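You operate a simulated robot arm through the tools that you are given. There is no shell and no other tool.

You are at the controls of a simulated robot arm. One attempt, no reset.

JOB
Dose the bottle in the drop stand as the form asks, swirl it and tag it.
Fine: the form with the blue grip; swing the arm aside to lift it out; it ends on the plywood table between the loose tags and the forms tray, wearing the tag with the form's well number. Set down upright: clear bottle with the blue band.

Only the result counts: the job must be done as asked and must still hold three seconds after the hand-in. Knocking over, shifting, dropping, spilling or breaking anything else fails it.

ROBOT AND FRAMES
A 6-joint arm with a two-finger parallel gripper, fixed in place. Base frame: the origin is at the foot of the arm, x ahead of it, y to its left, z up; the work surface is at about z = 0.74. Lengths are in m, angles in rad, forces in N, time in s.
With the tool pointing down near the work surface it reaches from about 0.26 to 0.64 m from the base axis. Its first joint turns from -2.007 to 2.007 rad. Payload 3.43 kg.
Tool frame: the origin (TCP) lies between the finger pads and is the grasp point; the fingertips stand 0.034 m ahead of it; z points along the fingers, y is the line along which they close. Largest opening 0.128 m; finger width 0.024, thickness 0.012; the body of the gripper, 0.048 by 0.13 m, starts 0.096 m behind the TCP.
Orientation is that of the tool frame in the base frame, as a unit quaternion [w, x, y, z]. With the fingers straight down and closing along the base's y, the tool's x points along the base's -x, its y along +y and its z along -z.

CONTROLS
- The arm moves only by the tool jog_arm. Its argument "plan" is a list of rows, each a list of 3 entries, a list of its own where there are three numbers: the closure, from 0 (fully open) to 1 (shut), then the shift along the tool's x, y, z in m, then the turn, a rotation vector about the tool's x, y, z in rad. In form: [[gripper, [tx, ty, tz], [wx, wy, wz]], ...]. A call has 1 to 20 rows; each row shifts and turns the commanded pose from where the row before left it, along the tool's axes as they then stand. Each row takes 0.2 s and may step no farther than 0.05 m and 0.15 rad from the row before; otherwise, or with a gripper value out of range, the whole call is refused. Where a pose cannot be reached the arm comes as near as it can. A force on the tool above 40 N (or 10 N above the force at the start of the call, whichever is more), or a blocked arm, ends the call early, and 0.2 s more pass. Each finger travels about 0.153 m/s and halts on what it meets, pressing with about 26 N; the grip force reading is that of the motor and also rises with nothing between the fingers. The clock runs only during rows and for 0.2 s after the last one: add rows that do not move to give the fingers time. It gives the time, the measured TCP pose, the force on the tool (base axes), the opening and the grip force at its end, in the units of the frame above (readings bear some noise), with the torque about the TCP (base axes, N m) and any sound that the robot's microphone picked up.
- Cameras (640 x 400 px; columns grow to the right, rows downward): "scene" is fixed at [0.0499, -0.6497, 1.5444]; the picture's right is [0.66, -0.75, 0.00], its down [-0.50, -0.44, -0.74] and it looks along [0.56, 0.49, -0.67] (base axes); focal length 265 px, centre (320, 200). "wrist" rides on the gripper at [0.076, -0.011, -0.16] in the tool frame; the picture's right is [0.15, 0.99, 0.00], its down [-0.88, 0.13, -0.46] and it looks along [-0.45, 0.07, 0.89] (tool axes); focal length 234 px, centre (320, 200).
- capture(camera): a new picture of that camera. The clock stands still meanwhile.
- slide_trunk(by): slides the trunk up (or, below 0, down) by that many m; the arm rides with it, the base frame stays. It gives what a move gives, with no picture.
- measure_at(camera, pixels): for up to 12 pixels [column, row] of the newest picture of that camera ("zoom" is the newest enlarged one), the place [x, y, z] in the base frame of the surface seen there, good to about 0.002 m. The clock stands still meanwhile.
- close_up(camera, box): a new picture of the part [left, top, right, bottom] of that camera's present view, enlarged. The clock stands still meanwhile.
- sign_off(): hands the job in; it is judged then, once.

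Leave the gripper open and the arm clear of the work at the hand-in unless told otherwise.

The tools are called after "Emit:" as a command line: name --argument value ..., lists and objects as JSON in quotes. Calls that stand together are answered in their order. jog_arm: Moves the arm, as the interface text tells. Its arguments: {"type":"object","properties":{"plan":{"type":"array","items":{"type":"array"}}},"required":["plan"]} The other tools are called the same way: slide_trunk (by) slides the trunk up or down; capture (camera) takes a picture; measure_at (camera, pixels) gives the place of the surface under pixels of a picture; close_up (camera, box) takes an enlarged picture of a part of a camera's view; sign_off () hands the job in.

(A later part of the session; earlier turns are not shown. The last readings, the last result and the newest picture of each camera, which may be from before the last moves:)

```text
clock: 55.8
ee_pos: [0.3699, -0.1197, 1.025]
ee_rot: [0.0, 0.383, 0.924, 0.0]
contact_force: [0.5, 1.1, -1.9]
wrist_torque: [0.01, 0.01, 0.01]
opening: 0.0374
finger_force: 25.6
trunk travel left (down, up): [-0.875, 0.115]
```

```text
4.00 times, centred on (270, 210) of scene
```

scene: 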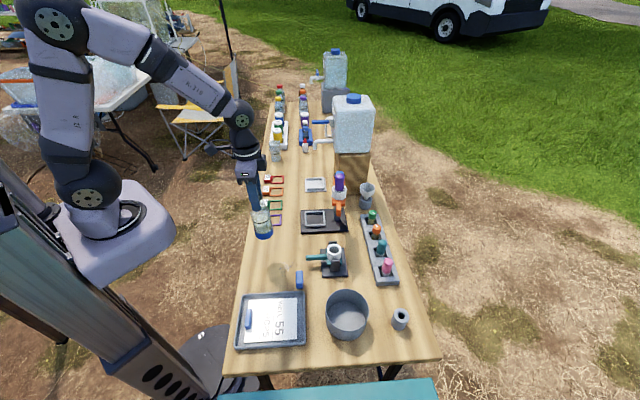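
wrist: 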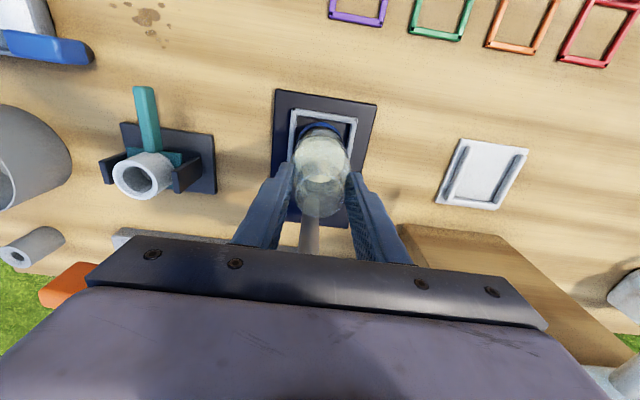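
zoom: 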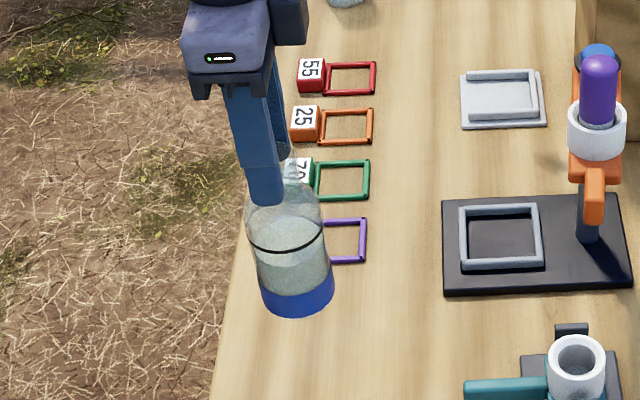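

Swirl done, bottle steady. I lower it toward the table at (0.370,-0.120), first to TCP z about 0.92.

Emit:
jog_arm --plan '[[0.78, [0, 0, 0.021], [0, 0, 0]], [0.78, [0, 0, 0.021], [0, 0, 0]], [0.78, [0, 0, 0.021], [0, 0, 0]], [0.78, [0, 0, 0.021], [0, 0, 0]], [0.78, [0, 0, 0.021], [0, 0, 0]], [0.78, [0, 0, 0], [0, 0, 0]]]'

Emit:
close_up --camera "scene" --box '[220, 200, 300, 280]'

```text
clock: 57.2
ee_pos: [0.3661, -0.1197, 0.921]
ee_rot: [0.001, 0.383, 0.924, 0.0]
contact_force: [-0.5, 0.6, -2.0]
wrist_torque: [-0.03, 0.01, -0.02]
opening: 0.0376
finger_force: 26.3
trunk travel left (down, up): [-0.875, 0.115]
```

```text
5.00 times, centred on (260, 240) of scene
```

zoom: 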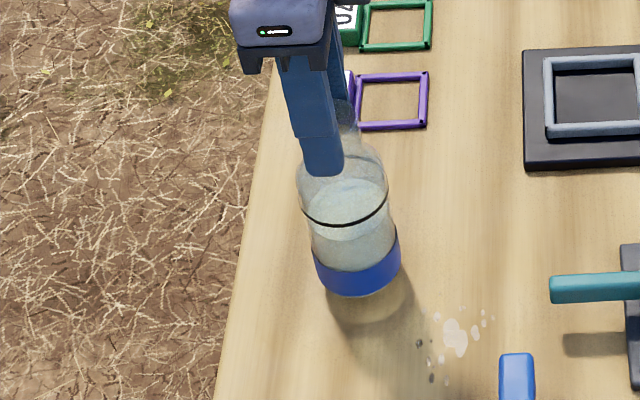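

Still about 1 cm above the table. I lower in 3 mm steps and watch the force.

Emit:
jog_arm --plan '[[0.78, [0, 0, 0.003], [0, 0, 0]], [0.78, [0, 0, 0.003], [0, 0, 0]], [0.78, [0, 0, 0.003], [0, 0, 0]]]'

```text
clock: 58.0
ee_pos: [0.3678, -0.1193, 0.9115]
ee_rot: [0.0, 0.383, 0.924, 0.0]
contact_force: [0.6, -0.1, -1.6]
wrist_torque: [-0.01, 0.01, 0.0]
opening: 0.0375
finger_force: 25.7
trunk travel left (down, up): [-0.875, 0.115]
```

Emit:
jog_arm --plan '[[0.78, [0, 0, 0.002], [0, 0, 0]], [0.78, [0, 0, 0.0015], [0, 0, 0]]]'

```text
clock: 58.6
ee_pos: [0.3672, -0.1214, 0.9078]
ee_rot: [0.0, 0.382, 0.924, 0.001]
contact_force: [0.5, -0.4, -1.8]
wrist_torque: [-0.03, 0.0, 0.0]
opening: 0.0373
finger_force: 25.6
trunk travel left (down, up): [-0.875, 0.115]
```

The weight is still hanging (-1.8 N). I continue in 1.5 mm steps.

Emit:
jog_arm --plan '[[0.78, [0, 0, 0.0015], [0, 0, 0]], [0.78, [0, 0, 0.0015], [0, 0, 0]]]'

Emit:
close_up --camera "scene" --box '[240, 220, 290, 260]'

```text
clock: 59.2
ee_pos: [0.3672, -0.121, 0.9065]
ee_rot: [0.003, 0.383, 0.924, 0.0]
contact_force: [-1.5, -0.1, 19.4]
wrist_torque: [-0.43, 0.51, 0.15]
opening: 0.0372
finger_force: 25.8
trunk travel left (down, up): [-0.875, 0.115]
```

```text
10.00 times, centred on (265, 240) of scene
```

zoom: 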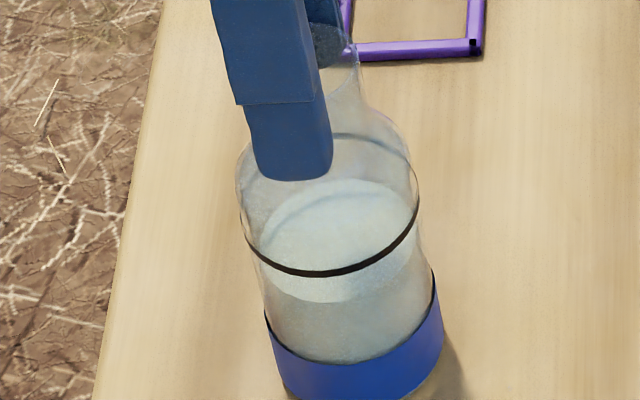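

Firm table contact (19 N). I ease up about 1.5 mm to unload.

Emit:
jog_arm --plan '[[0.78, [0, 0, -0.0013], [0, 0, 0]], [0.78, [0, 0, 0], [0, 0, 0]]]'

```text
clock: 59.8
ee_pos: [0.3688, -0.122, 0.9062]
ee_rot: [0.002, 0.382, 0.924, 0.0]
contact_force: [1.7, -1.6, 4.0]
wrist_torque: [-0.4, -0.43, -0.03]
opening: 0.0366
finger_force: 25.9
trunk travel left (down, up): [-0.875, 0.115]
```

Near unloaded (4 N, minus the bottle's weight). I open the fingers gradually.

Emit:
jog_arm --plan '[[0.7, [0, 0, 0], [0, 0, 0]], [0.66, [0, 0, 0], [0, 0, 0]], [0.6, [0, 0, 0], [0, 0, 0]], [0.5, [0, 0, 0], [0, 0, 0]], [0.4, [0, 0, 0], [0, 0, 0]], [0.4, [0, 0, 0], [0, 0, 0]]]'

Emit:
close_up --camera "scene" --box '[230, 190, 310, 260]'

Emit:
capture --camera "wrist"

```text
clock: 61.2
ee_pos: [0.3676, -0.1207, 0.9075]
ee_rot: [0.0, 0.383, 0.924, 0.0]
contact_force: [0.8, -0.1, 0.3]
wrist_torque: [0.0, -0.04, -0.01]
opening: 0.0768
finger_force: 0.1
trunk travel left (down, up): [-0.875, 0.115]
```

```text
5.71 times, centred on (270, 225) of scene
```

zoom: 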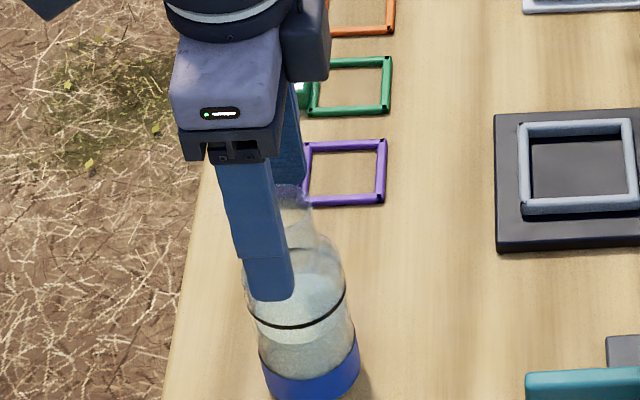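

```text
taken
```

wrist: 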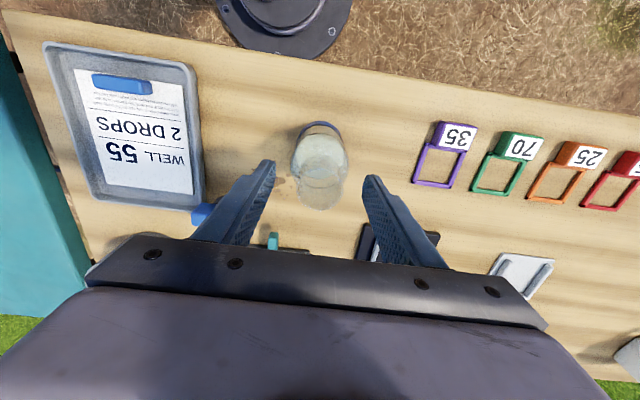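

The bottle stands by itself on the table. I raise the open gripper straight up.

Emit:
jog_arm --plan '[[0.4, [0, 0, -0.02], [0, 0, 0]], [0.4, [0, 0, -0.04], [0, 0, 0]], [0.4, [0, 0, -0.045], [0, 0, 0]], [0.4, [0, 0, -0.045], [0, 0, 0]], [0.4, [0, 0, 0], [0, 0, 0]]]'

Emit:
capture --camera "wrist"

Emit:
close_up --camera "scene" --box '[230, 190, 310, 260]'

```text
clock: 62.4
ee_pos: [0.3666, -0.121, 1.0595]
ee_rot: [0.0, 0.383, 0.924, 0.0]
contact_force: [0.8, 0.1, -0.2]
wrist_torque: [0.03, -0.02, 0.0]
opening: 0.0768
finger_force: 0.1
trunk travel left (down, up): [-0.875, 0.115]
```

```text
taken
```

wrist: 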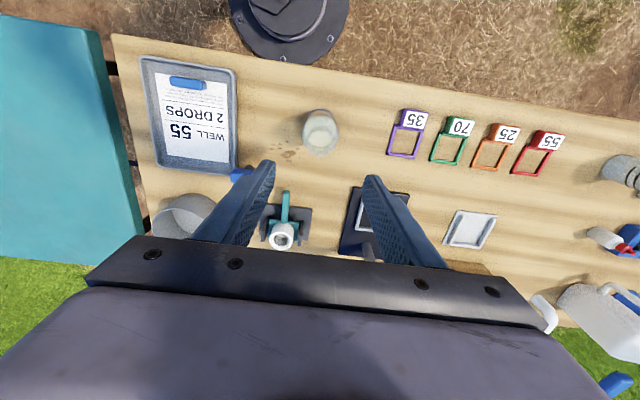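

```text
5.71 times, centred on (270, 225) of scene
```

zoom: 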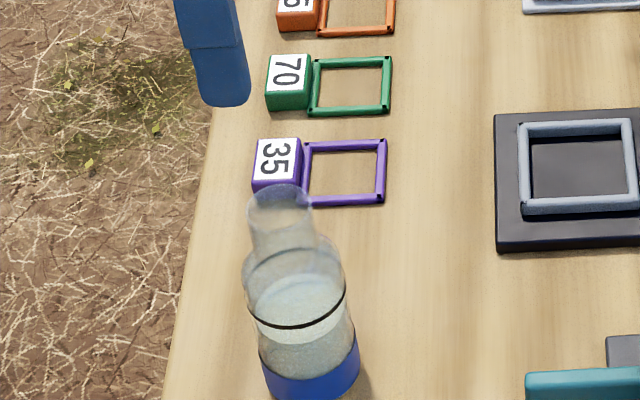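

The bottle stands well between the tags and the tray. The 55 tag's block is at (0.6615,0.2255), r about 0.70. To reach it I need to tilt the tool (tip toward the loop side), done at a small radius, and lower the trunk. First I move to (0.50,0.13,1.06) and tilt there.

Emit:
jog_arm --plan '[[0.414, [0.0119, 0.0388, 0], [0, 0, 0]], [0.414, [0.0119, 0.0388, 0], [0, 0, 0]], [0.414, [0.0119, 0.0388, 0], [0, 0, 0]], [0.414, [0.0119, 0.0388, 0], [0, 0, 0]], [0.414, [0.0119, 0.0388, 0], [0, 0, 0]], [0.414, [0.0119, 0.0388, 0], [0, 0, 0]], [0.414, [0.0118, 0.039, 0], [0, 0, 0]], [0.414, [0, 0, 0], [-0.0125, -0.125, 0]], [0.414, [0, 0, 0], [-0.0125, -0.125, 0]], [0.414, [0, 0, 0], [-0.0125, -0.125, 0]], [0.414, [0, 0, 0], [-0.0125, -0.125, 0]], [0.414, [0, 0, 0], [0, 0, 0]]]'

Emit:
capture --camera "scene"

Emit:
capture --camera "wrist"

```text
clock: 65.0
ee_pos: [0.5019, 0.1296, 1.0578]
ee_rot: [0.24, 0.372, 0.894, -0.073]
contact_force: [0.0, -0.1, -0.2]
wrist_torque: [0.0, 0.0, 0.0]
opening: 0.075
finger_force: 0.1
trunk travel left (down, up): [-0.875, 0.115]
```

```text
taken
```

scene: 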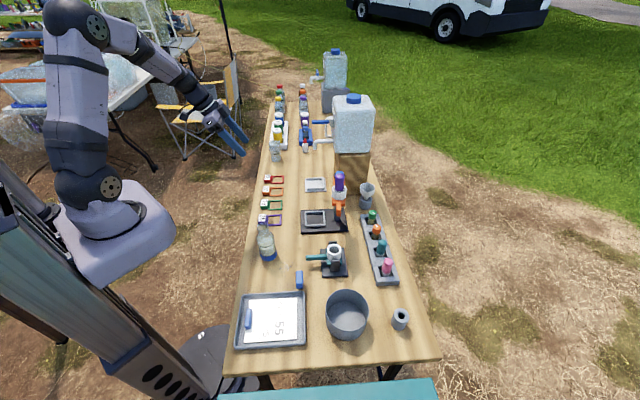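

```text
taken
```

wrist: 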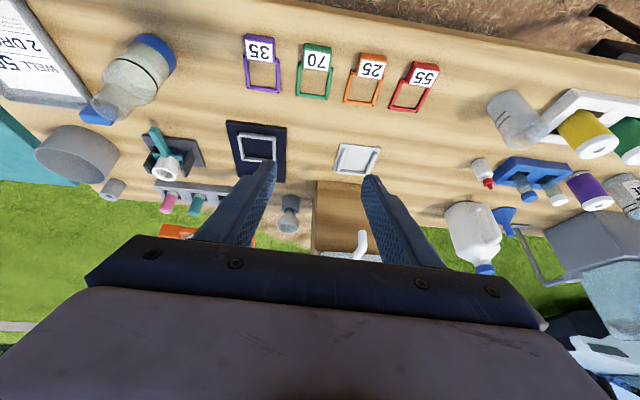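

The tag 55 is visible at wrist pixel (420,80). The area under the tool is free down to the tags, so I lower the trunk by 0.17 m, which puts the TCP at about z 0.89.

Emit:
slide_trunk --by -0.17

Emit:
capture --camera "scene"

Emit:
capture --camera "wrist"

```text
clock: 66.9
ee_pos: [0.5005, 0.1301, 0.8875]
ee_rot: [0.239, 0.371, 0.895, -0.072]
contact_force: [0.5, 0.5, 0.1]
wrist_torque: [0.0, -0.01, 0.0]
opening: 0.0752
finger_force: 0.1
trunk travel left (down, up): [-0.705, 0.285]
```

```text
taken
```

scene: 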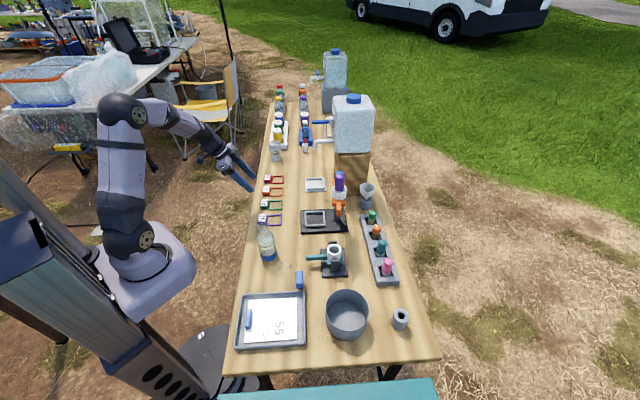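

```text
taken
```

wrist: 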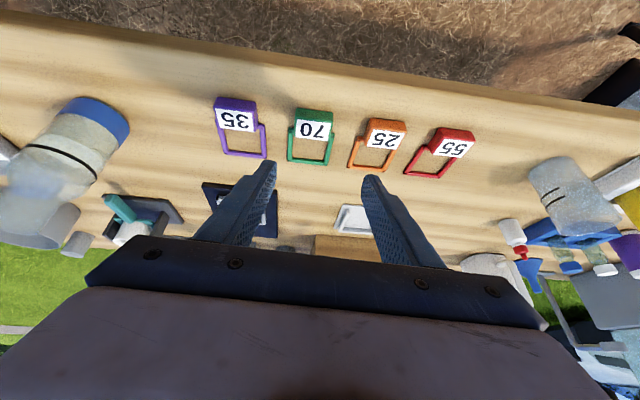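

Now I move out above the red tag to TCP (0.647,0.227,0.84), keeping this orientation.

Emit:
jog_arm --plan '[[0.414, [-0.0011, 0.0339, 0.0134], [0, 0, 0]], [0.414, [-0.0011, 0.0339, 0.0134], [0, 0, 0]], [0.414, [-0.0011, 0.0339, 0.0134], [0, 0, 0]], [0.414, [-0.0011, 0.0339, 0.0134], [0, 0, 0]], [0.414, [-0.0012, 0.0337, 0.0132], [0, 0, 0]], [0.414, [0, 0, 0], [0, 0, 0]]]'

Emit:
capture --camera "scene"

Emit:
capture --camera "wrist"

```text
clock: 68.3
ee_pos: [0.6435, 0.2271, 0.8401]
ee_rot: [0.239, 0.37, 0.895, -0.072]
contact_force: [-0.1, -0.7, 0.7]
wrist_torque: [0.0, 0.01, -0.01]
opening: 0.0751
finger_force: 0.0
trunk travel left (down, up): [-0.705, 0.285]
```

```text
taken
```

scene: 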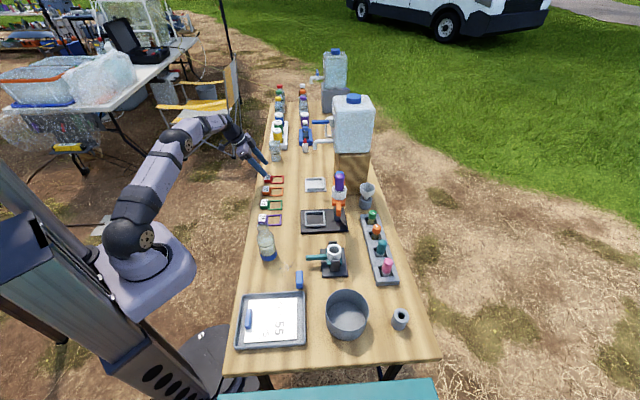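

```text
taken
```

wrist: 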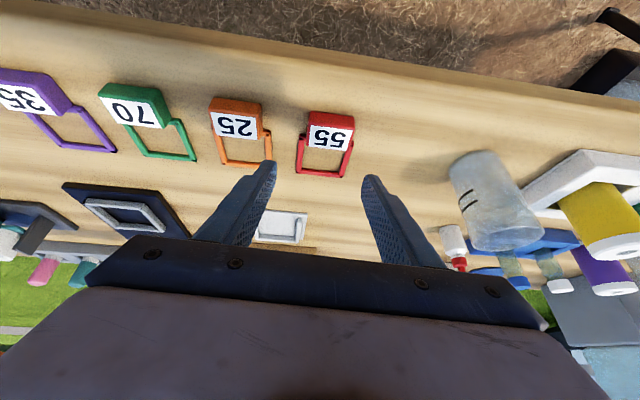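

Reached well within limits. The 55 tag is ahead at wrist pixel (330,135). I zoom in and re-measure it.

Emit:
close_up --camera "wrist" --box '[270, 90, 390, 200]'

Emit:
measure_at --camera "zoom" --pixels '[[320, 130], [300, 120], [388, 130], [370, 195], [290, 180], [330, 162], [262, 218], [368, 236], [250, 270], [347, 285], [305, 245], [330, 100]]'

```text
3.64 times, centred on (330, 145) of wrist
```

zoom: 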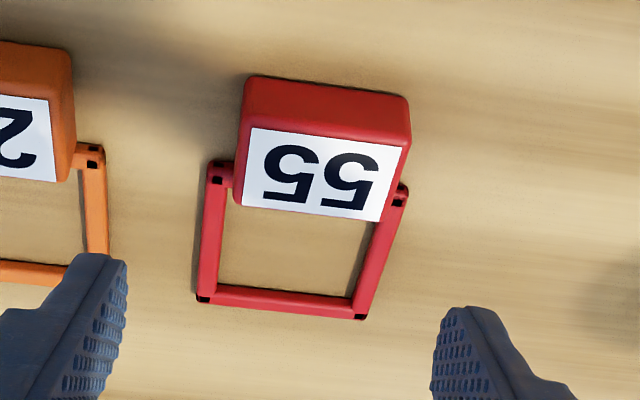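

```text
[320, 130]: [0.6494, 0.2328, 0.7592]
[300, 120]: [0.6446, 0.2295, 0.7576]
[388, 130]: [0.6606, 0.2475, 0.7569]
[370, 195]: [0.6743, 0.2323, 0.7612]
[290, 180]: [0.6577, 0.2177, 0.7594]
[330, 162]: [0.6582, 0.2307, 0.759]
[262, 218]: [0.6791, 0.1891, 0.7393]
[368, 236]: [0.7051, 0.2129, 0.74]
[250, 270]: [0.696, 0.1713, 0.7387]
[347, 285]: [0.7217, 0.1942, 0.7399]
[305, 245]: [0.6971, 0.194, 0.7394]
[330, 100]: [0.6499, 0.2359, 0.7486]
```

Tag position is confirmed: block centre about (0.6605,0.2265). I fine-align and descend to TCP z 0.80 with the opening at 0.07, keeping clear of tag 25.

Emit:
jog_arm --plan '[[0.453, [0.00835, 0.00285, 0.0184], [0, 0, 0]], [0.453, [0.00835, 0.00285, 0.0184], [0, 0, 0]], [0.453, [0, 0, 0], [0, 0, 0]]]'

Emit:
capture --camera "wrist"

Emit:
close_up --camera "scene" --box '[240, 150, 310, 210]'

```text
clock: 69.1
ee_pos: [0.6538, 0.2304, 0.7992]
ee_rot: [0.238, 0.371, 0.895, -0.072]
contact_force: [-0.5, -0.3, -1.5]
wrist_torque: [-0.01, -0.01, -0.03]
opening: 0.0701
finger_force: 0.1
trunk travel left (down, up): [-0.705, 0.285]
```

```text
taken
```

wrist: 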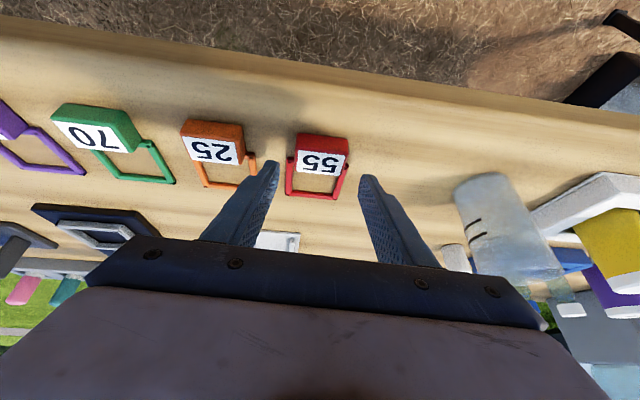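

```text
6.67 times, centred on (275, 180) of scene
```

zoom: 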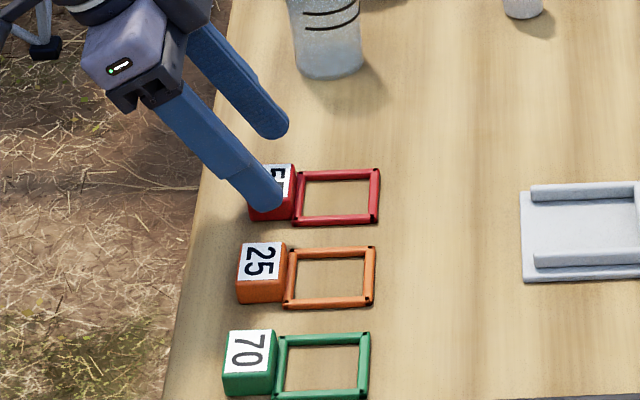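

Well aligned: the fingers straddle the block. I descend the last 18 mm to TCP z about 0.781.

Emit:
jog_arm --plan '[[0.453, [0.0053, -0.00145, 0.0076], [0, 0, 0]], [0.453, [0.0053, -0.00145, 0.0076], [0, 0, 0]], [0.453, [0, 0, 0], [0, 0, 0]]]'

Emit:
close_up --camera "wrist" --box '[250, 120, 400, 230]'

Emit:
close_up --camera "scene" --box '[255, 165, 295, 195]'

```text
clock: 69.9
ee_pos: [0.6517, 0.2282, 0.7819]
ee_rot: [0.238, 0.371, 0.895, -0.072]
contact_force: [0.1, 0.0, 0.7]
wrist_torque: [0.03, 0.02, 0.0]
opening: 0.0699
finger_force: 0.1
trunk travel left (down, up): [-0.705, 0.285]
```

```text
3.64 times, centred on (325, 175) of wrist
```

zoom: 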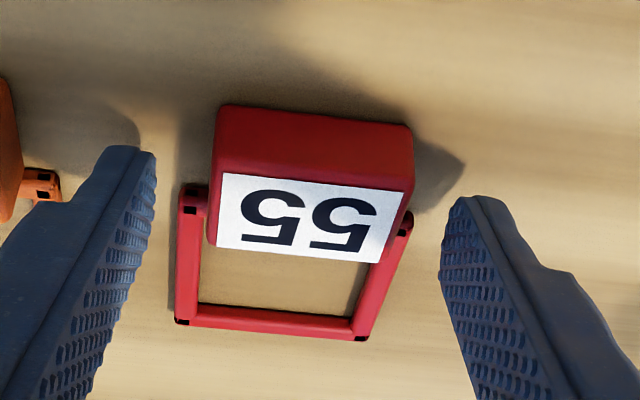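

```text
13.33 times, centred on (275, 180) of scene
```

zoom: 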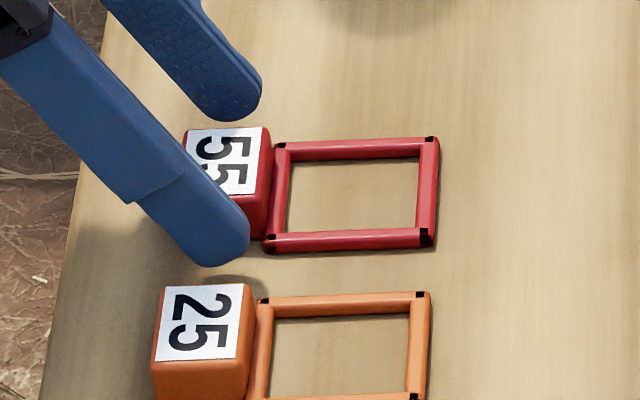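

Both fingers flank the block at its height. I lower 2 mm more and close on the block.

Emit:
jog_arm --plan '[[0.453, [0.00097, -0.0001, 0.00175], [0, 0, 0]], [0.55, [0, 0, 0], [0, 0, 0]], [0.65, [0, 0, 0], [0, 0, 0]], [0.85, [0, 0, 0], [0, 0, 0]], [0.85, [0, 0, 0], [0, 0, 0]]]'

Emit:
close_up --camera "wrist" --box '[250, 120, 400, 230]'

Emit:
close_up --camera "scene" --box '[255, 165, 295, 195]'

```text
clock: 71.1
ee_pos: [0.6509, 0.2302, 0.7784]
ee_rot: [0.239, 0.371, 0.895, -0.071]
contact_force: [-0.2, -0.2, -0.1]
wrist_torque: [-0.03, 0.02, -0.04]
opening: 0.045
finger_force: 26.1
trunk travel left (down, up): [-0.705, 0.285]
```

```text
3.64 times, centred on (325, 175) of wrist
```

zoom: 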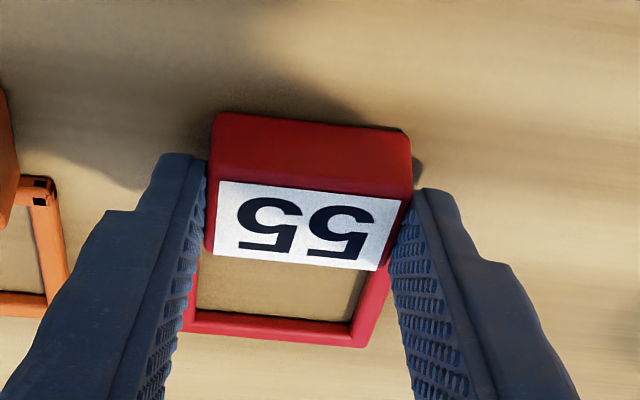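

```text
13.33 times, centred on (275, 180) of scene
```

zoom: 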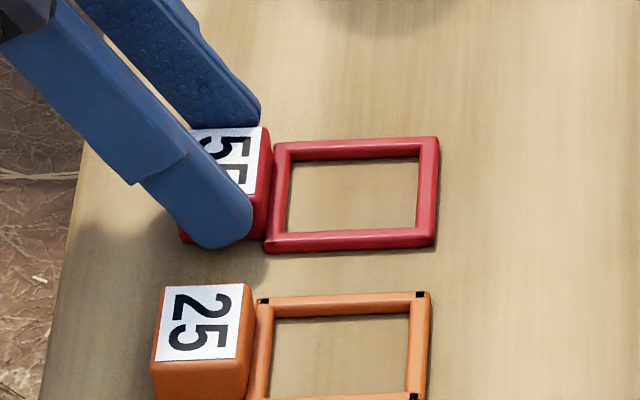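

Gripped at 0.045 with 26 N. I lift 2 cm and check that the tag comes along.

Emit:
jog_arm --plan '[[0.85, [-0.0048, 0.0005, -0.0088], [0, 0, 0]], [0.85, [-0.0048, 0.0005, -0.0088], [0, 0, 0]], [0.85, [0, 0, 0], [0, 0, 0]]]'

Emit:
close_up --camera "wrist" --box '[250, 120, 400, 230]'

Emit:
close_up --camera "scene" --box '[255, 160, 295, 190]'

```text
clock: 71.9
ee_pos: [0.6536, 0.2303, 0.8014]
ee_rot: [0.239, 0.371, 0.895, -0.072]
contact_force: [0.2, -0.3, 0.7]
wrist_torque: [-0.02, 0.04, -0.02]
opening: 0.045
finger_force: 25.9
trunk travel left (down, up): [-0.705, 0.285]
```

```text
3.64 times, centred on (325, 175) of wrist
```

zoom: 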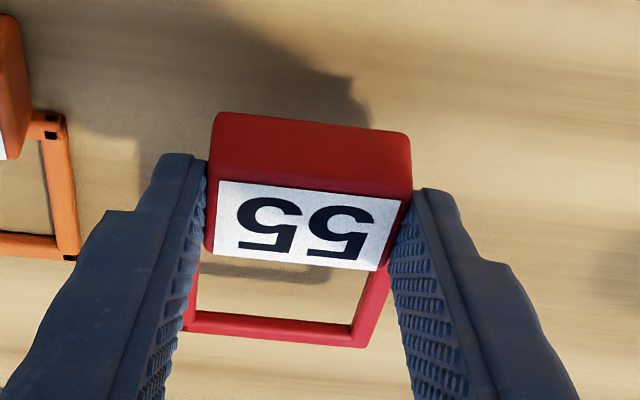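

```text
13.33 times, centred on (275, 175) of scene
```

zoom: 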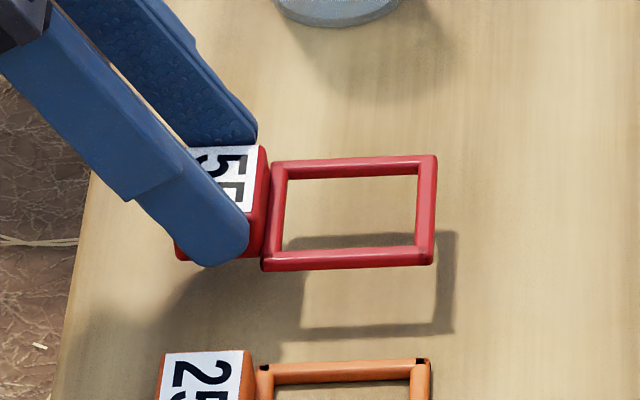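

The tag is lifted level and firmly held. I raise 8 cm and retract to about (0.50,0.13).

Emit:
jog_arm --plan '[[0.85, [-0.0193, 0.0019, -0.035], [0, 0, 0]], [0.85, [-0.0193, 0.0019, -0.035], [0, 0, 0]], [0.85, [0.0057, -0.0353, -0.0051], [0, 0, 0]], [0.85, [0.0057, -0.0353, -0.0051], [0, 0, 0]], [0.85, [0.0057, -0.0353, -0.0051], [0, 0, 0]], [0.85, [0.0057, -0.0353, -0.0051], [0, 0, 0]], [0.85, [0.0057, -0.0353, -0.0051], [0, 0, 0]], [0.85, [0, 0, 0], [0, 0, 0]]]'

Emit:
slide_trunk --by 0.17

Emit:
capture --camera "scene"

Emit:
capture --camera "wrist"

```text
clock: 73.7
ee_pos: [0.5011, 0.128, 0.8799]
ee_rot: [0.239, 0.371, 0.894, -0.072]
contact_force: [0.1, -0.2, -0.9]
wrist_torque: [0.01, 0.03, -0.01]
opening: 0.0449
finger_force: 26.6
trunk travel left (down, up): [-0.705, 0.285]
```

```text
clock: 75.6
ee_pos: [0.5016, 0.1278, 1.0488]
ee_rot: [0.238, 0.371, 0.895, -0.072]
contact_force: [1.4, -0.1, -0.1]
wrist_torque: [0.0, 0.03, 0.02]
opening: 0.0448
finger_force: 26.2
trunk travel left (down, up): [-0.875, 0.115]
```

```text
taken
```

scene: 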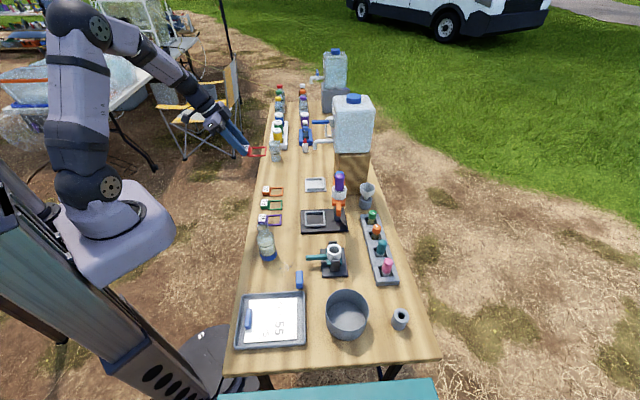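

```text
taken
```

wrist: 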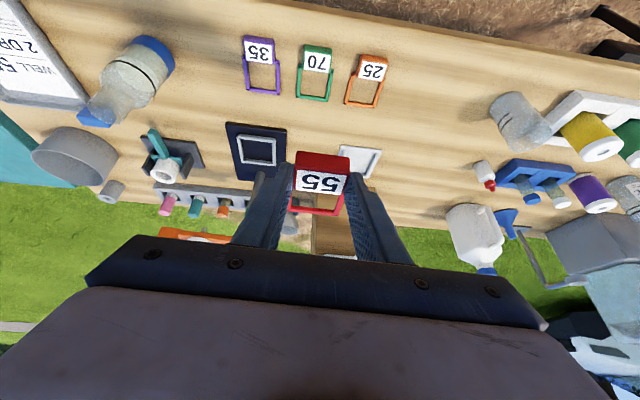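

The tag 55 is held. I measure where the bottle now stands (scene pixel 266,245).

Emit:
close_up --camera "scene" --box '[245, 215, 290, 265]'

Emit:
measure_at --camera "zoom" --pixels '[[300, 345], [330, 352], [360, 348], [275, 325], [385, 330], [330, 275], [300, 268], [365, 265], [315, 105], [290, 95], [340, 100], [310, 125]]'

```text
8.00 times, centred on (268, 240) of scene
```

zoom: 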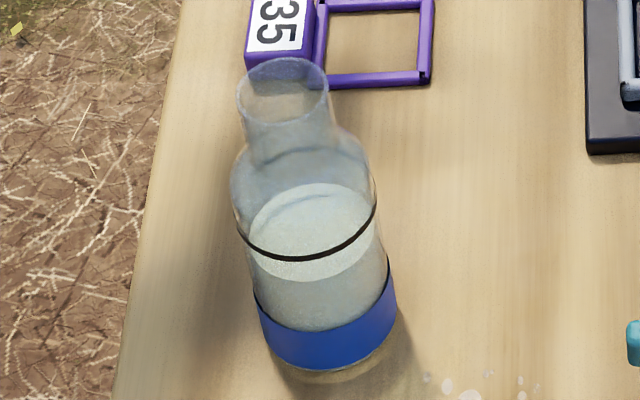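

```text
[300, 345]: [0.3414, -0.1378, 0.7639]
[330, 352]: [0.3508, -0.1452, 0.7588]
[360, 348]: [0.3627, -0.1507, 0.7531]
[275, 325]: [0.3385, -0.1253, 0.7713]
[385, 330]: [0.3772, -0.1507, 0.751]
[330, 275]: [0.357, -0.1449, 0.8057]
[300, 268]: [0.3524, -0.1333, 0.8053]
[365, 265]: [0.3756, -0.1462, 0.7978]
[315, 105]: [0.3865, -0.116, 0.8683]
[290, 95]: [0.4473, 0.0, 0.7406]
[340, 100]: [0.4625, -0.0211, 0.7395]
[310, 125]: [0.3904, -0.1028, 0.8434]
```

Bottle axis is (0.368,-0.1215). Now I measure the held loop's corners relative to the TCP, so I can put it exactly over the neck.

Emit:
close_up --camera "wrist" --box '[270, 140, 370, 230]'

Emit:
measure_at --camera "zoom" --pixels '[[205, 292], [300, 307], [400, 322], [240, 296], [360, 316], [320, 240], [320, 190], [250, 180], [390, 200], [215, 270], [400, 300]]'

Emit:
close_up --camera "scene" --box '[225, 125, 285, 175]'

```text
4.44 times, centred on (320, 185) of wrist
```

zoom: 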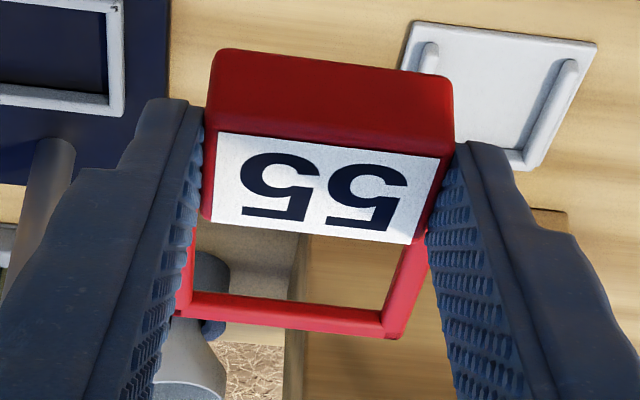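

```text
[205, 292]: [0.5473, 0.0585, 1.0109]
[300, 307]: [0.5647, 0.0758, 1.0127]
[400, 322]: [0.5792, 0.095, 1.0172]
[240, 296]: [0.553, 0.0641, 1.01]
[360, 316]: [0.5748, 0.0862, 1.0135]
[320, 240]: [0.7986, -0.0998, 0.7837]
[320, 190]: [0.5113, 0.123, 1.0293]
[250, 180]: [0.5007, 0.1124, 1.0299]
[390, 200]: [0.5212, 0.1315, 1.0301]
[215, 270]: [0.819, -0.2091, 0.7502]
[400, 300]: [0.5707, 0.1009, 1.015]
```

```text
8.00 times, centred on (255, 150) of scene
```

zoom: 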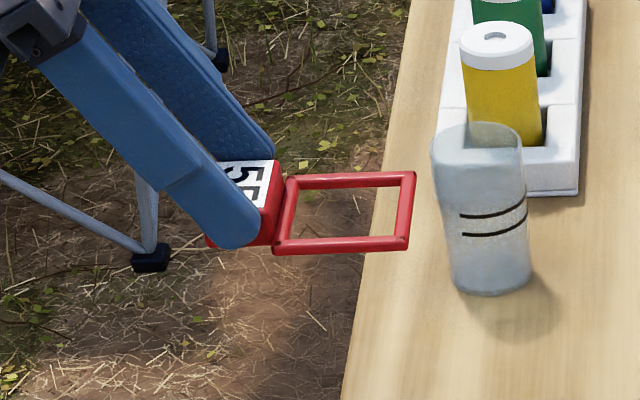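

I measure the loop corners in the scene zoom too.

Emit:
measure_at --camera "zoom" --pixels '[[292, 183], [408, 178], [402, 243], [282, 245], [350, 180], [405, 210], [340, 247], [288, 215], [250, 168], [275, 185]]'

```text
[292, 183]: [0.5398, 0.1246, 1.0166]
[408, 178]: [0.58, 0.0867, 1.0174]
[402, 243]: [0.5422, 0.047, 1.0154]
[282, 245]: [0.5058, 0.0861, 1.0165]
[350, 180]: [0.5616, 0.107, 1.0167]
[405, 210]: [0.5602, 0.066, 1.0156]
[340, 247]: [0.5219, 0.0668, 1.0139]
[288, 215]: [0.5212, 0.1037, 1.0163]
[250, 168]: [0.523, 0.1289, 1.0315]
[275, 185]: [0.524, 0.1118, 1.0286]
```

The loop centre is 0.058 ahead of the TCP (toward the tool's tilt direction) and 0.033 below it, and it is level. I yaw the tool -45° about the vertical (6 rows) so that the wrist stays in a comfortable place over the bottle.

Emit:
jog_arm --plan '[[0.85, [0, 0, 0], [0.0633, -0.0063, 0.1145]], [0.85, [0, 0, 0], [0.0633, -0.0063, 0.1145]], [0.85, [0, 0, 0], [0.0633, -0.0063, 0.1145]], [0.85, [0, 0, 0], [0.0633, -0.0063, 0.1145]], [0.85, [0, 0, 0], [0.0633, -0.0063, 0.1145]], [0.85, [0, 0, 0], [0.0633, -0.0063, 0.1145]], [0.85, [0, 0, 0], [0, 0, 0]]]'

Emit:
capture --camera "scene"

```text
clock: 77.2
ee_pos: [0.5025, 0.1273, 1.0495]
ee_rot: [0.192, 0.686, 0.684, -0.159]
contact_force: [-0.2, 1.1, -0.3]
wrist_torque: [-0.01, -0.01, 0.03]
opening: 0.0449
finger_force: 25.9
trunk travel left (down, up): [-0.875, 0.115]
```

```text
taken
```

scene: 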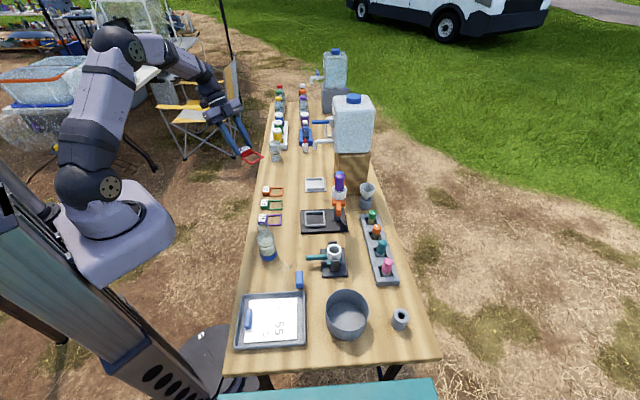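

Yaw done. Now I carry the tag level to above the bottle: TCP (0.369,-0.0635,1.05), with the tag bottom about 0.10 above the rim.

Emit:
jog_arm --plan '[[0.85, [-0.0282, -0.0225, 0.0143], [0, 0, 0]], [0.85, [-0.0282, -0.0225, 0.0143], [0, 0, 0]], [0.85, [-0.0282, -0.0225, 0.0143], [0, 0, 0]], [0.85, [-0.0282, -0.0225, 0.0143], [0, 0, 0]], [0.85, [-0.0282, -0.0225, 0.0143], [0, 0, 0]], [0.85, [-0.0282, -0.0225, 0.0143], [0, 0, 0]], [0.85, [0, 0, 0], [0, 0, 0]]]'

Emit:
capture --camera "scene"

Emit:
capture --camera "wrist"

```text
clock: 78.8
ee_pos: [0.3697, -0.0665, 1.0493]
ee_rot: [0.193, 0.684, 0.685, -0.159]
contact_force: [-0.4, -0.4, 0.6]
wrist_torque: [0.01, -0.01, 0.01]
opening: 0.0451
finger_force: 25.7
trunk travel left (down, up): [-0.875, 0.115]
```

```text
taken
```

scene: 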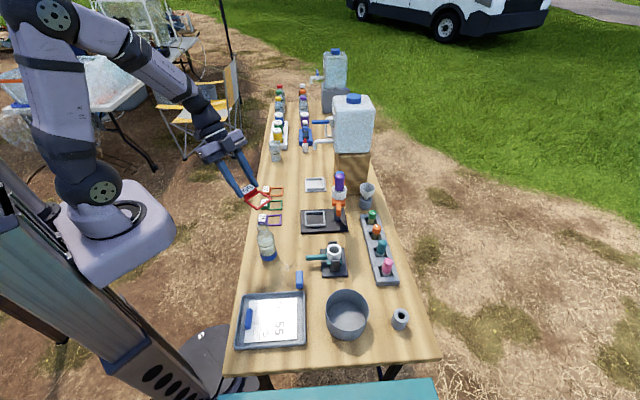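

```text
taken
```

wrist: 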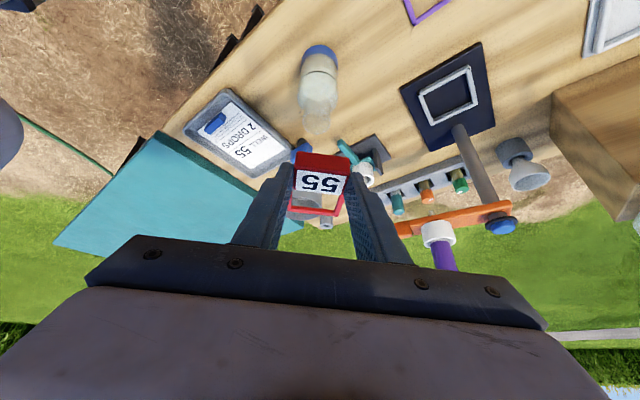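

I verify the loop's position over the neck with the scene zoom.

Emit:
close_up --camera "scene" --box '[235, 175, 285, 225]'

```text
8.00 times, centred on (260, 200) of scene
```

zoom: 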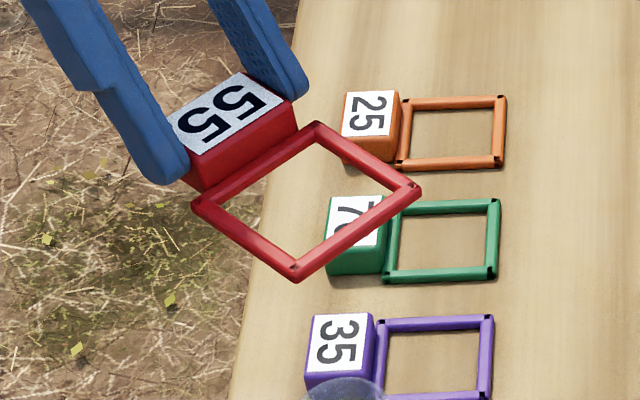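

Emit:
measure_at --camera "zoom" --pixels '[[200, 203], [317, 128], [415, 187], [296, 273], [258, 165], [366, 158], [356, 232], [245, 240]]'

```text
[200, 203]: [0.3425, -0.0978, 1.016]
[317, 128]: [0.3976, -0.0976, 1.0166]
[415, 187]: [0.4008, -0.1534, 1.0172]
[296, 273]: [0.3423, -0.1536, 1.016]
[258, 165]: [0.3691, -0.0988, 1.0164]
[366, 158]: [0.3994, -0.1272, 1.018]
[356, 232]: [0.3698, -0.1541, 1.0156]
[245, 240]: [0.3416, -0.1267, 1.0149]
```

The loop centre is (0.3705,-0.1265) and the bottle axis is (0.368,-0.1215). I shift by (-2.5 mm, +5 mm) and descend to just above the rim.

Emit:
jog_arm --plan '[[0.85, [0.0142, -0.0024, 0.0207], [0, 0, 0]], [0.85, [0.0142, -0.0024, 0.0207], [0, 0, 0]], [0.85, [0.0108, -0.001, 0.0197], [0, 0, 0]], [0.85, [0.0108, -0.001, 0.0197], [0, 0, 0]], [0.85, [0, 0, 0], [0, 0, 0]]]'

Emit:
close_up --camera "scene" --box '[235, 200, 295, 260]'

Emit:
close_up --camera "wrist" --box '[260, 80, 400, 240]'

```text
clock: 80.0
ee_pos: [0.3667, -0.0588, 0.9564]
ee_rot: [0.193, 0.685, 0.684, -0.159]
contact_force: [0.6, 0.2, -0.3]
wrist_torque: [0.03, 0.0, -0.01]
opening: 0.0448
finger_force: 26.2
trunk travel left (down, up): [-0.875, 0.115]
```

```text
6.67 times, centred on (265, 230) of scene
```

zoom: 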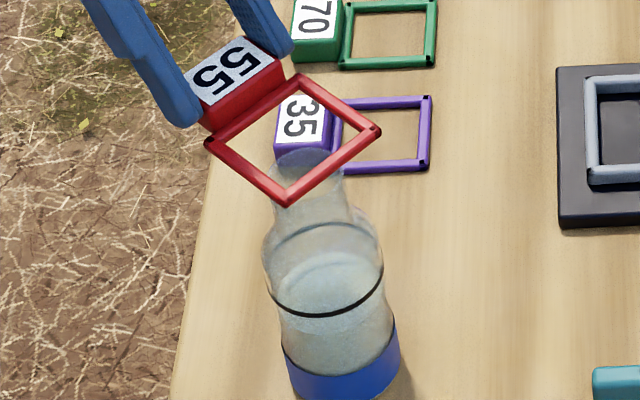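

```text
2.50 times, centred on (330, 160) of wrist
```

zoom: 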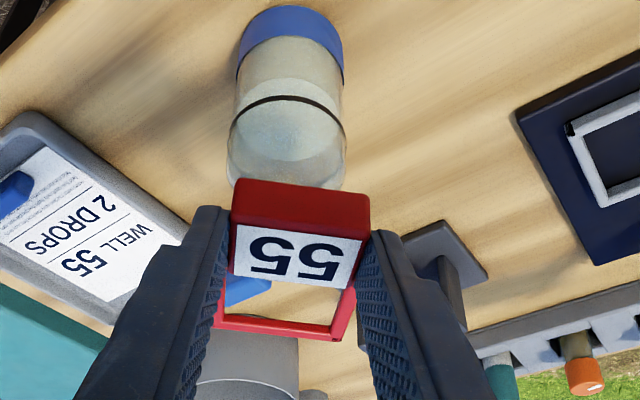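

The loop hovers just above the rim. I zoom closer to compare the loop centre with the rim centre.

Emit:
close_up --camera "scene" --box '[248, 208, 278, 238]'

Emit:
measure_at --camera "zoom" --pixels '[[230, 230], [395, 110], [530, 215], [370, 340], [300, 165], [470, 165], [450, 280], [290, 290], [365, 290], [420, 270], [350, 230], [400, 240]]'

```text
13.33 times, centred on (263, 223) of scene
```

zoom: 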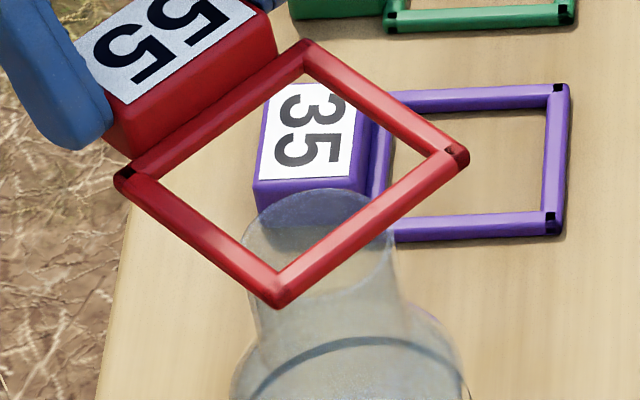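

```text
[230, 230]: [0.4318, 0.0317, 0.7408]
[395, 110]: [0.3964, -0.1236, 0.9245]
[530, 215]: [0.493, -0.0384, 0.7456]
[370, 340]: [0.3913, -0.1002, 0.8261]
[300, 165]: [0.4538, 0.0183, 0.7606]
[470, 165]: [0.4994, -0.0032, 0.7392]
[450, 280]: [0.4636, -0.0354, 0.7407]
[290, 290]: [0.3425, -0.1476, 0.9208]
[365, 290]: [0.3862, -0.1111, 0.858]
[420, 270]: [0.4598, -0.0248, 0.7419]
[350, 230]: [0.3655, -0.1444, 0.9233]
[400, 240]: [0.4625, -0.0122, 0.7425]
```

The loop centre is (0.3675,-0.118) and the bottle (0.368,-0.1215). I correct 3 mm in -y and descend 12 mm so the loop just starts over the rim, watching the force.

Emit:
jog_arm --plan '[[0.85, [-0.0026, 0, 0.0014], [0, 0, 0]], [0.85, [0.0029, -0.0003, 0.0053], [0, 0, 0]], [0.85, [0.0029, -0.0003, 0.0053], [0, 0, 0]], [0.85, [0, 0, 0], [0, 0, 0]]]'

Emit:
close_up --camera "scene" --box '[248, 208, 278, 238]'

```text
clock: 81.0
ee_pos: [0.3682, -0.0616, 0.9436]
ee_rot: [0.192, 0.685, 0.685, -0.158]
contact_force: [-0.1, -1.0, -0.5]
wrist_torque: [0.02, -0.01, -0.01]
opening: 0.0448
finger_force: 26.4
trunk travel left (down, up): [-0.875, 0.115]
```

```text
13.33 times, centred on (263, 223) of scene
```

zoom: 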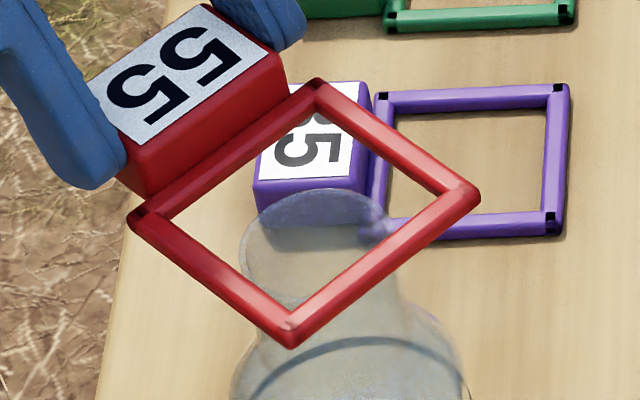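

I probe points on the glass neck and rim to locate it more precisely.

Emit:
measure_at --camera "zoom" --pixels '[[246, 250], [252, 270], [262, 290], [270, 320], [345, 325], [385, 300], [398, 280], [318, 192], [280, 200], [350, 196], [330, 330], [300, 360]]'

```text
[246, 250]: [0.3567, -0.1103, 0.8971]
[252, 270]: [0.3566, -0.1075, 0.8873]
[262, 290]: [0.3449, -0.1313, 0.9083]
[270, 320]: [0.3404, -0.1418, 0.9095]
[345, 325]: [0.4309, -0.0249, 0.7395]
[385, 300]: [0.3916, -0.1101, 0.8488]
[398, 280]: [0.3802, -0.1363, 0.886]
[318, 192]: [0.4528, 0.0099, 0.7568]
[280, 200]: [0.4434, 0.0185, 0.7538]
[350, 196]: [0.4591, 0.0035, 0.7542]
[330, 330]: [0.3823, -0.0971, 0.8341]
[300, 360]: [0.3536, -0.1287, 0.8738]
```

The lateral position agrees within about 1–2 mm. I descend slowly past the rim in small steps, checking the force.

Emit:
jog_arm --plan '[[0.85, [0.0019, -0.0002, 0.0035], [0, 0, 0]], [0.85, [0.0019, -0.0002, 0.0035], [0, 0, 0]]]'

Emit:
close_up --camera "scene" --box '[248, 208, 278, 238]'

```text
clock: 81.6
ee_pos: [0.367, -0.0623, 0.9354]
ee_rot: [0.192, 0.685, 0.685, -0.159]
contact_force: [0.6, 0.4, -0.3]
wrist_torque: [0.01, 0.0, -0.01]
opening: 0.0449
finger_force: 25.9
trunk travel left (down, up): [-0.875, 0.115]
```

```text
13.33 times, centred on (263, 223) of scene
```

zoom: 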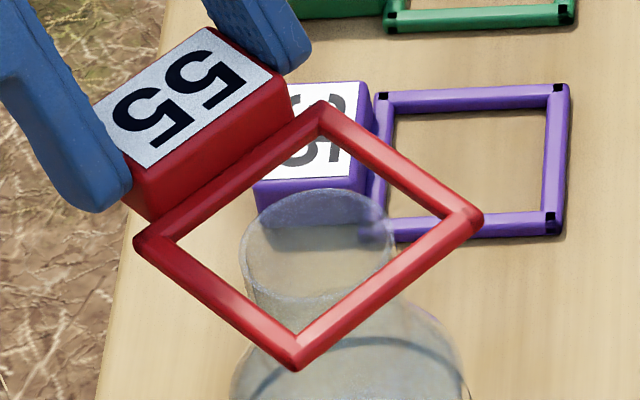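

The loop is about at rim height. I measure its corners again to settle the centring before going lower.

Emit:
measure_at --camera "zoom" --pixels '[[147, 240], [324, 112], [470, 215], [296, 356], [235, 178], [398, 160], [385, 285], [215, 298], [246, 262], [250, 275], [388, 232], [255, 300]]'

```text
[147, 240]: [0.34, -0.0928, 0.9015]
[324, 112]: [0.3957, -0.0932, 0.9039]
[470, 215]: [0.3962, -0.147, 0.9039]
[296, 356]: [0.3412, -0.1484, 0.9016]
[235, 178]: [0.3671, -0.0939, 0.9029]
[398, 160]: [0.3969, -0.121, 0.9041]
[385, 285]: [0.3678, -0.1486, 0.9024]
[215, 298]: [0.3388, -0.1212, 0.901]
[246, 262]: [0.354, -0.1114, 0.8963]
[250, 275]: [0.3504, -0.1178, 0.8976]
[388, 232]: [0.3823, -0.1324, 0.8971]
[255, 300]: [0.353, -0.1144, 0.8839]
```

Loop centre is (0.368,-0.121); the neck fit gives about (0.3675,-0.123). I shift 2 mm in -y and go down 6 mm, then check.

Emit:
jog_arm --plan '[[0.85, [-0.00175, 0, 0.00096], [0, 0, 0]], [0.85, [0.00144, -0.0001, 0.00263], [0, 0, 0]], [0.85, [0.00144, -0.0001, 0.00263], [0, 0, 0]]]'

Emit:
close_up --camera "scene" --box '[248, 210, 278, 240]'

```text
clock: 82.4
ee_pos: [0.3691, -0.0624, 0.9279]
ee_rot: [0.192, 0.685, 0.684, -0.159]
contact_force: [-0.4, 0.6, -0.5]
wrist_torque: [0.02, 0.01, 0.03]
opening: 0.0447
finger_force: 25.6
trunk travel left (down, up): [-0.875, 0.115]
```

```text
13.33 times, centred on (263, 225) of scene
```

zoom: 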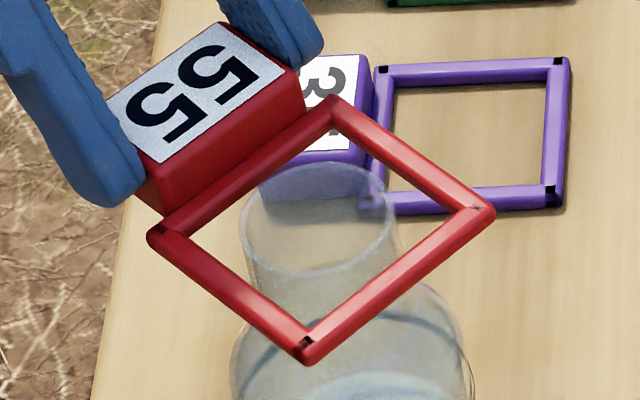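

No contact, and the rim is now inside the loop. I continue down 12 mm.

Emit:
jog_arm --plan '[[0.85, [0.0019, -0.0002, 0.0035], [0, 0, 0]], [0.85, [0.0019, -0.0002, 0.0035], [0, 0, 0]], [0.85, [0.0019, -0.0002, 0.0035], [0, 0, 0]]]'

Emit:
close_up --camera "scene" --box '[248, 213, 278, 243]'

```text
clock: 83.2
ee_pos: [0.3656, -0.0629, 0.9157]
ee_rot: [0.193, 0.684, 0.685, -0.159]
contact_force: [0.4, 0.1, -0.2]
wrist_torque: [0.01, 0.0, 0.0]
opening: 0.0447
finger_force: 26.1
trunk travel left (down, up): [-0.875, 0.115]
```

```text
13.33 times, centred on (263, 228) of scene
```

zoom: 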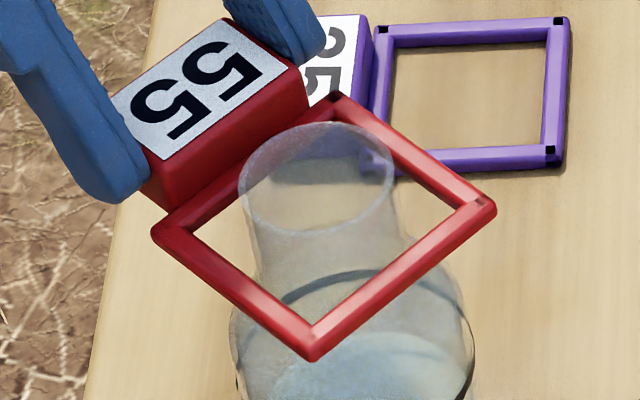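

The loop is clearly around the neck. I go on down 12 mm more with the force check.

Emit:
jog_arm --plan '[[0.85, [0.0019, -0.0002, 0.0035], [0, 0, 0]], [0.85, [0.0019, -0.0002, 0.0035], [0, 0, 0]], [0.85, [0.0019, -0.0002, 0.0035], [0, 0, 0]]]'

Emit:
close_up --camera "scene" --box '[248, 213, 278, 243]'

```text
clock: 84.0
ee_pos: [0.3675, -0.0635, 0.904]
ee_rot: [0.192, 0.685, 0.685, -0.159]
contact_force: [0.2, -0.2, -0.2]
wrist_torque: [-0.01, 0.03, -0.02]
opening: 0.0446
finger_force: 25.8
trunk travel left (down, up): [-0.875, 0.115]
```

```text
13.33 times, centred on (263, 228) of scene
```

zoom: 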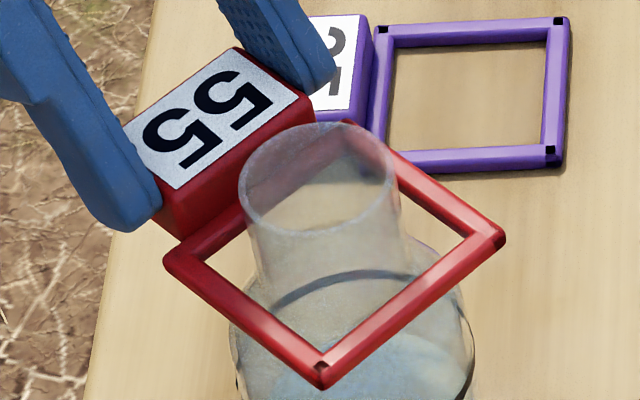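

Still free. I go down 4 mm at a time to settle it near the shoulder.

Emit:
jog_arm --plan '[[0.85, [0.00144, -0.0001, 0.00263], [0, 0, 0]], [0.85, [0.00144, -0.0001, 0.00263], [0, 0, 0]]]'

```text
clock: 84.6
ee_pos: [0.3668, -0.0627, 0.8982]
ee_rot: [0.193, 0.685, 0.684, -0.159]
contact_force: [-2.4, -1.1, 3.6]
wrist_torque: [-0.21, 0.09, -0.11]
opening: 0.0446
finger_force: 26.1
trunk travel left (down, up): [-0.875, 0.115]
```

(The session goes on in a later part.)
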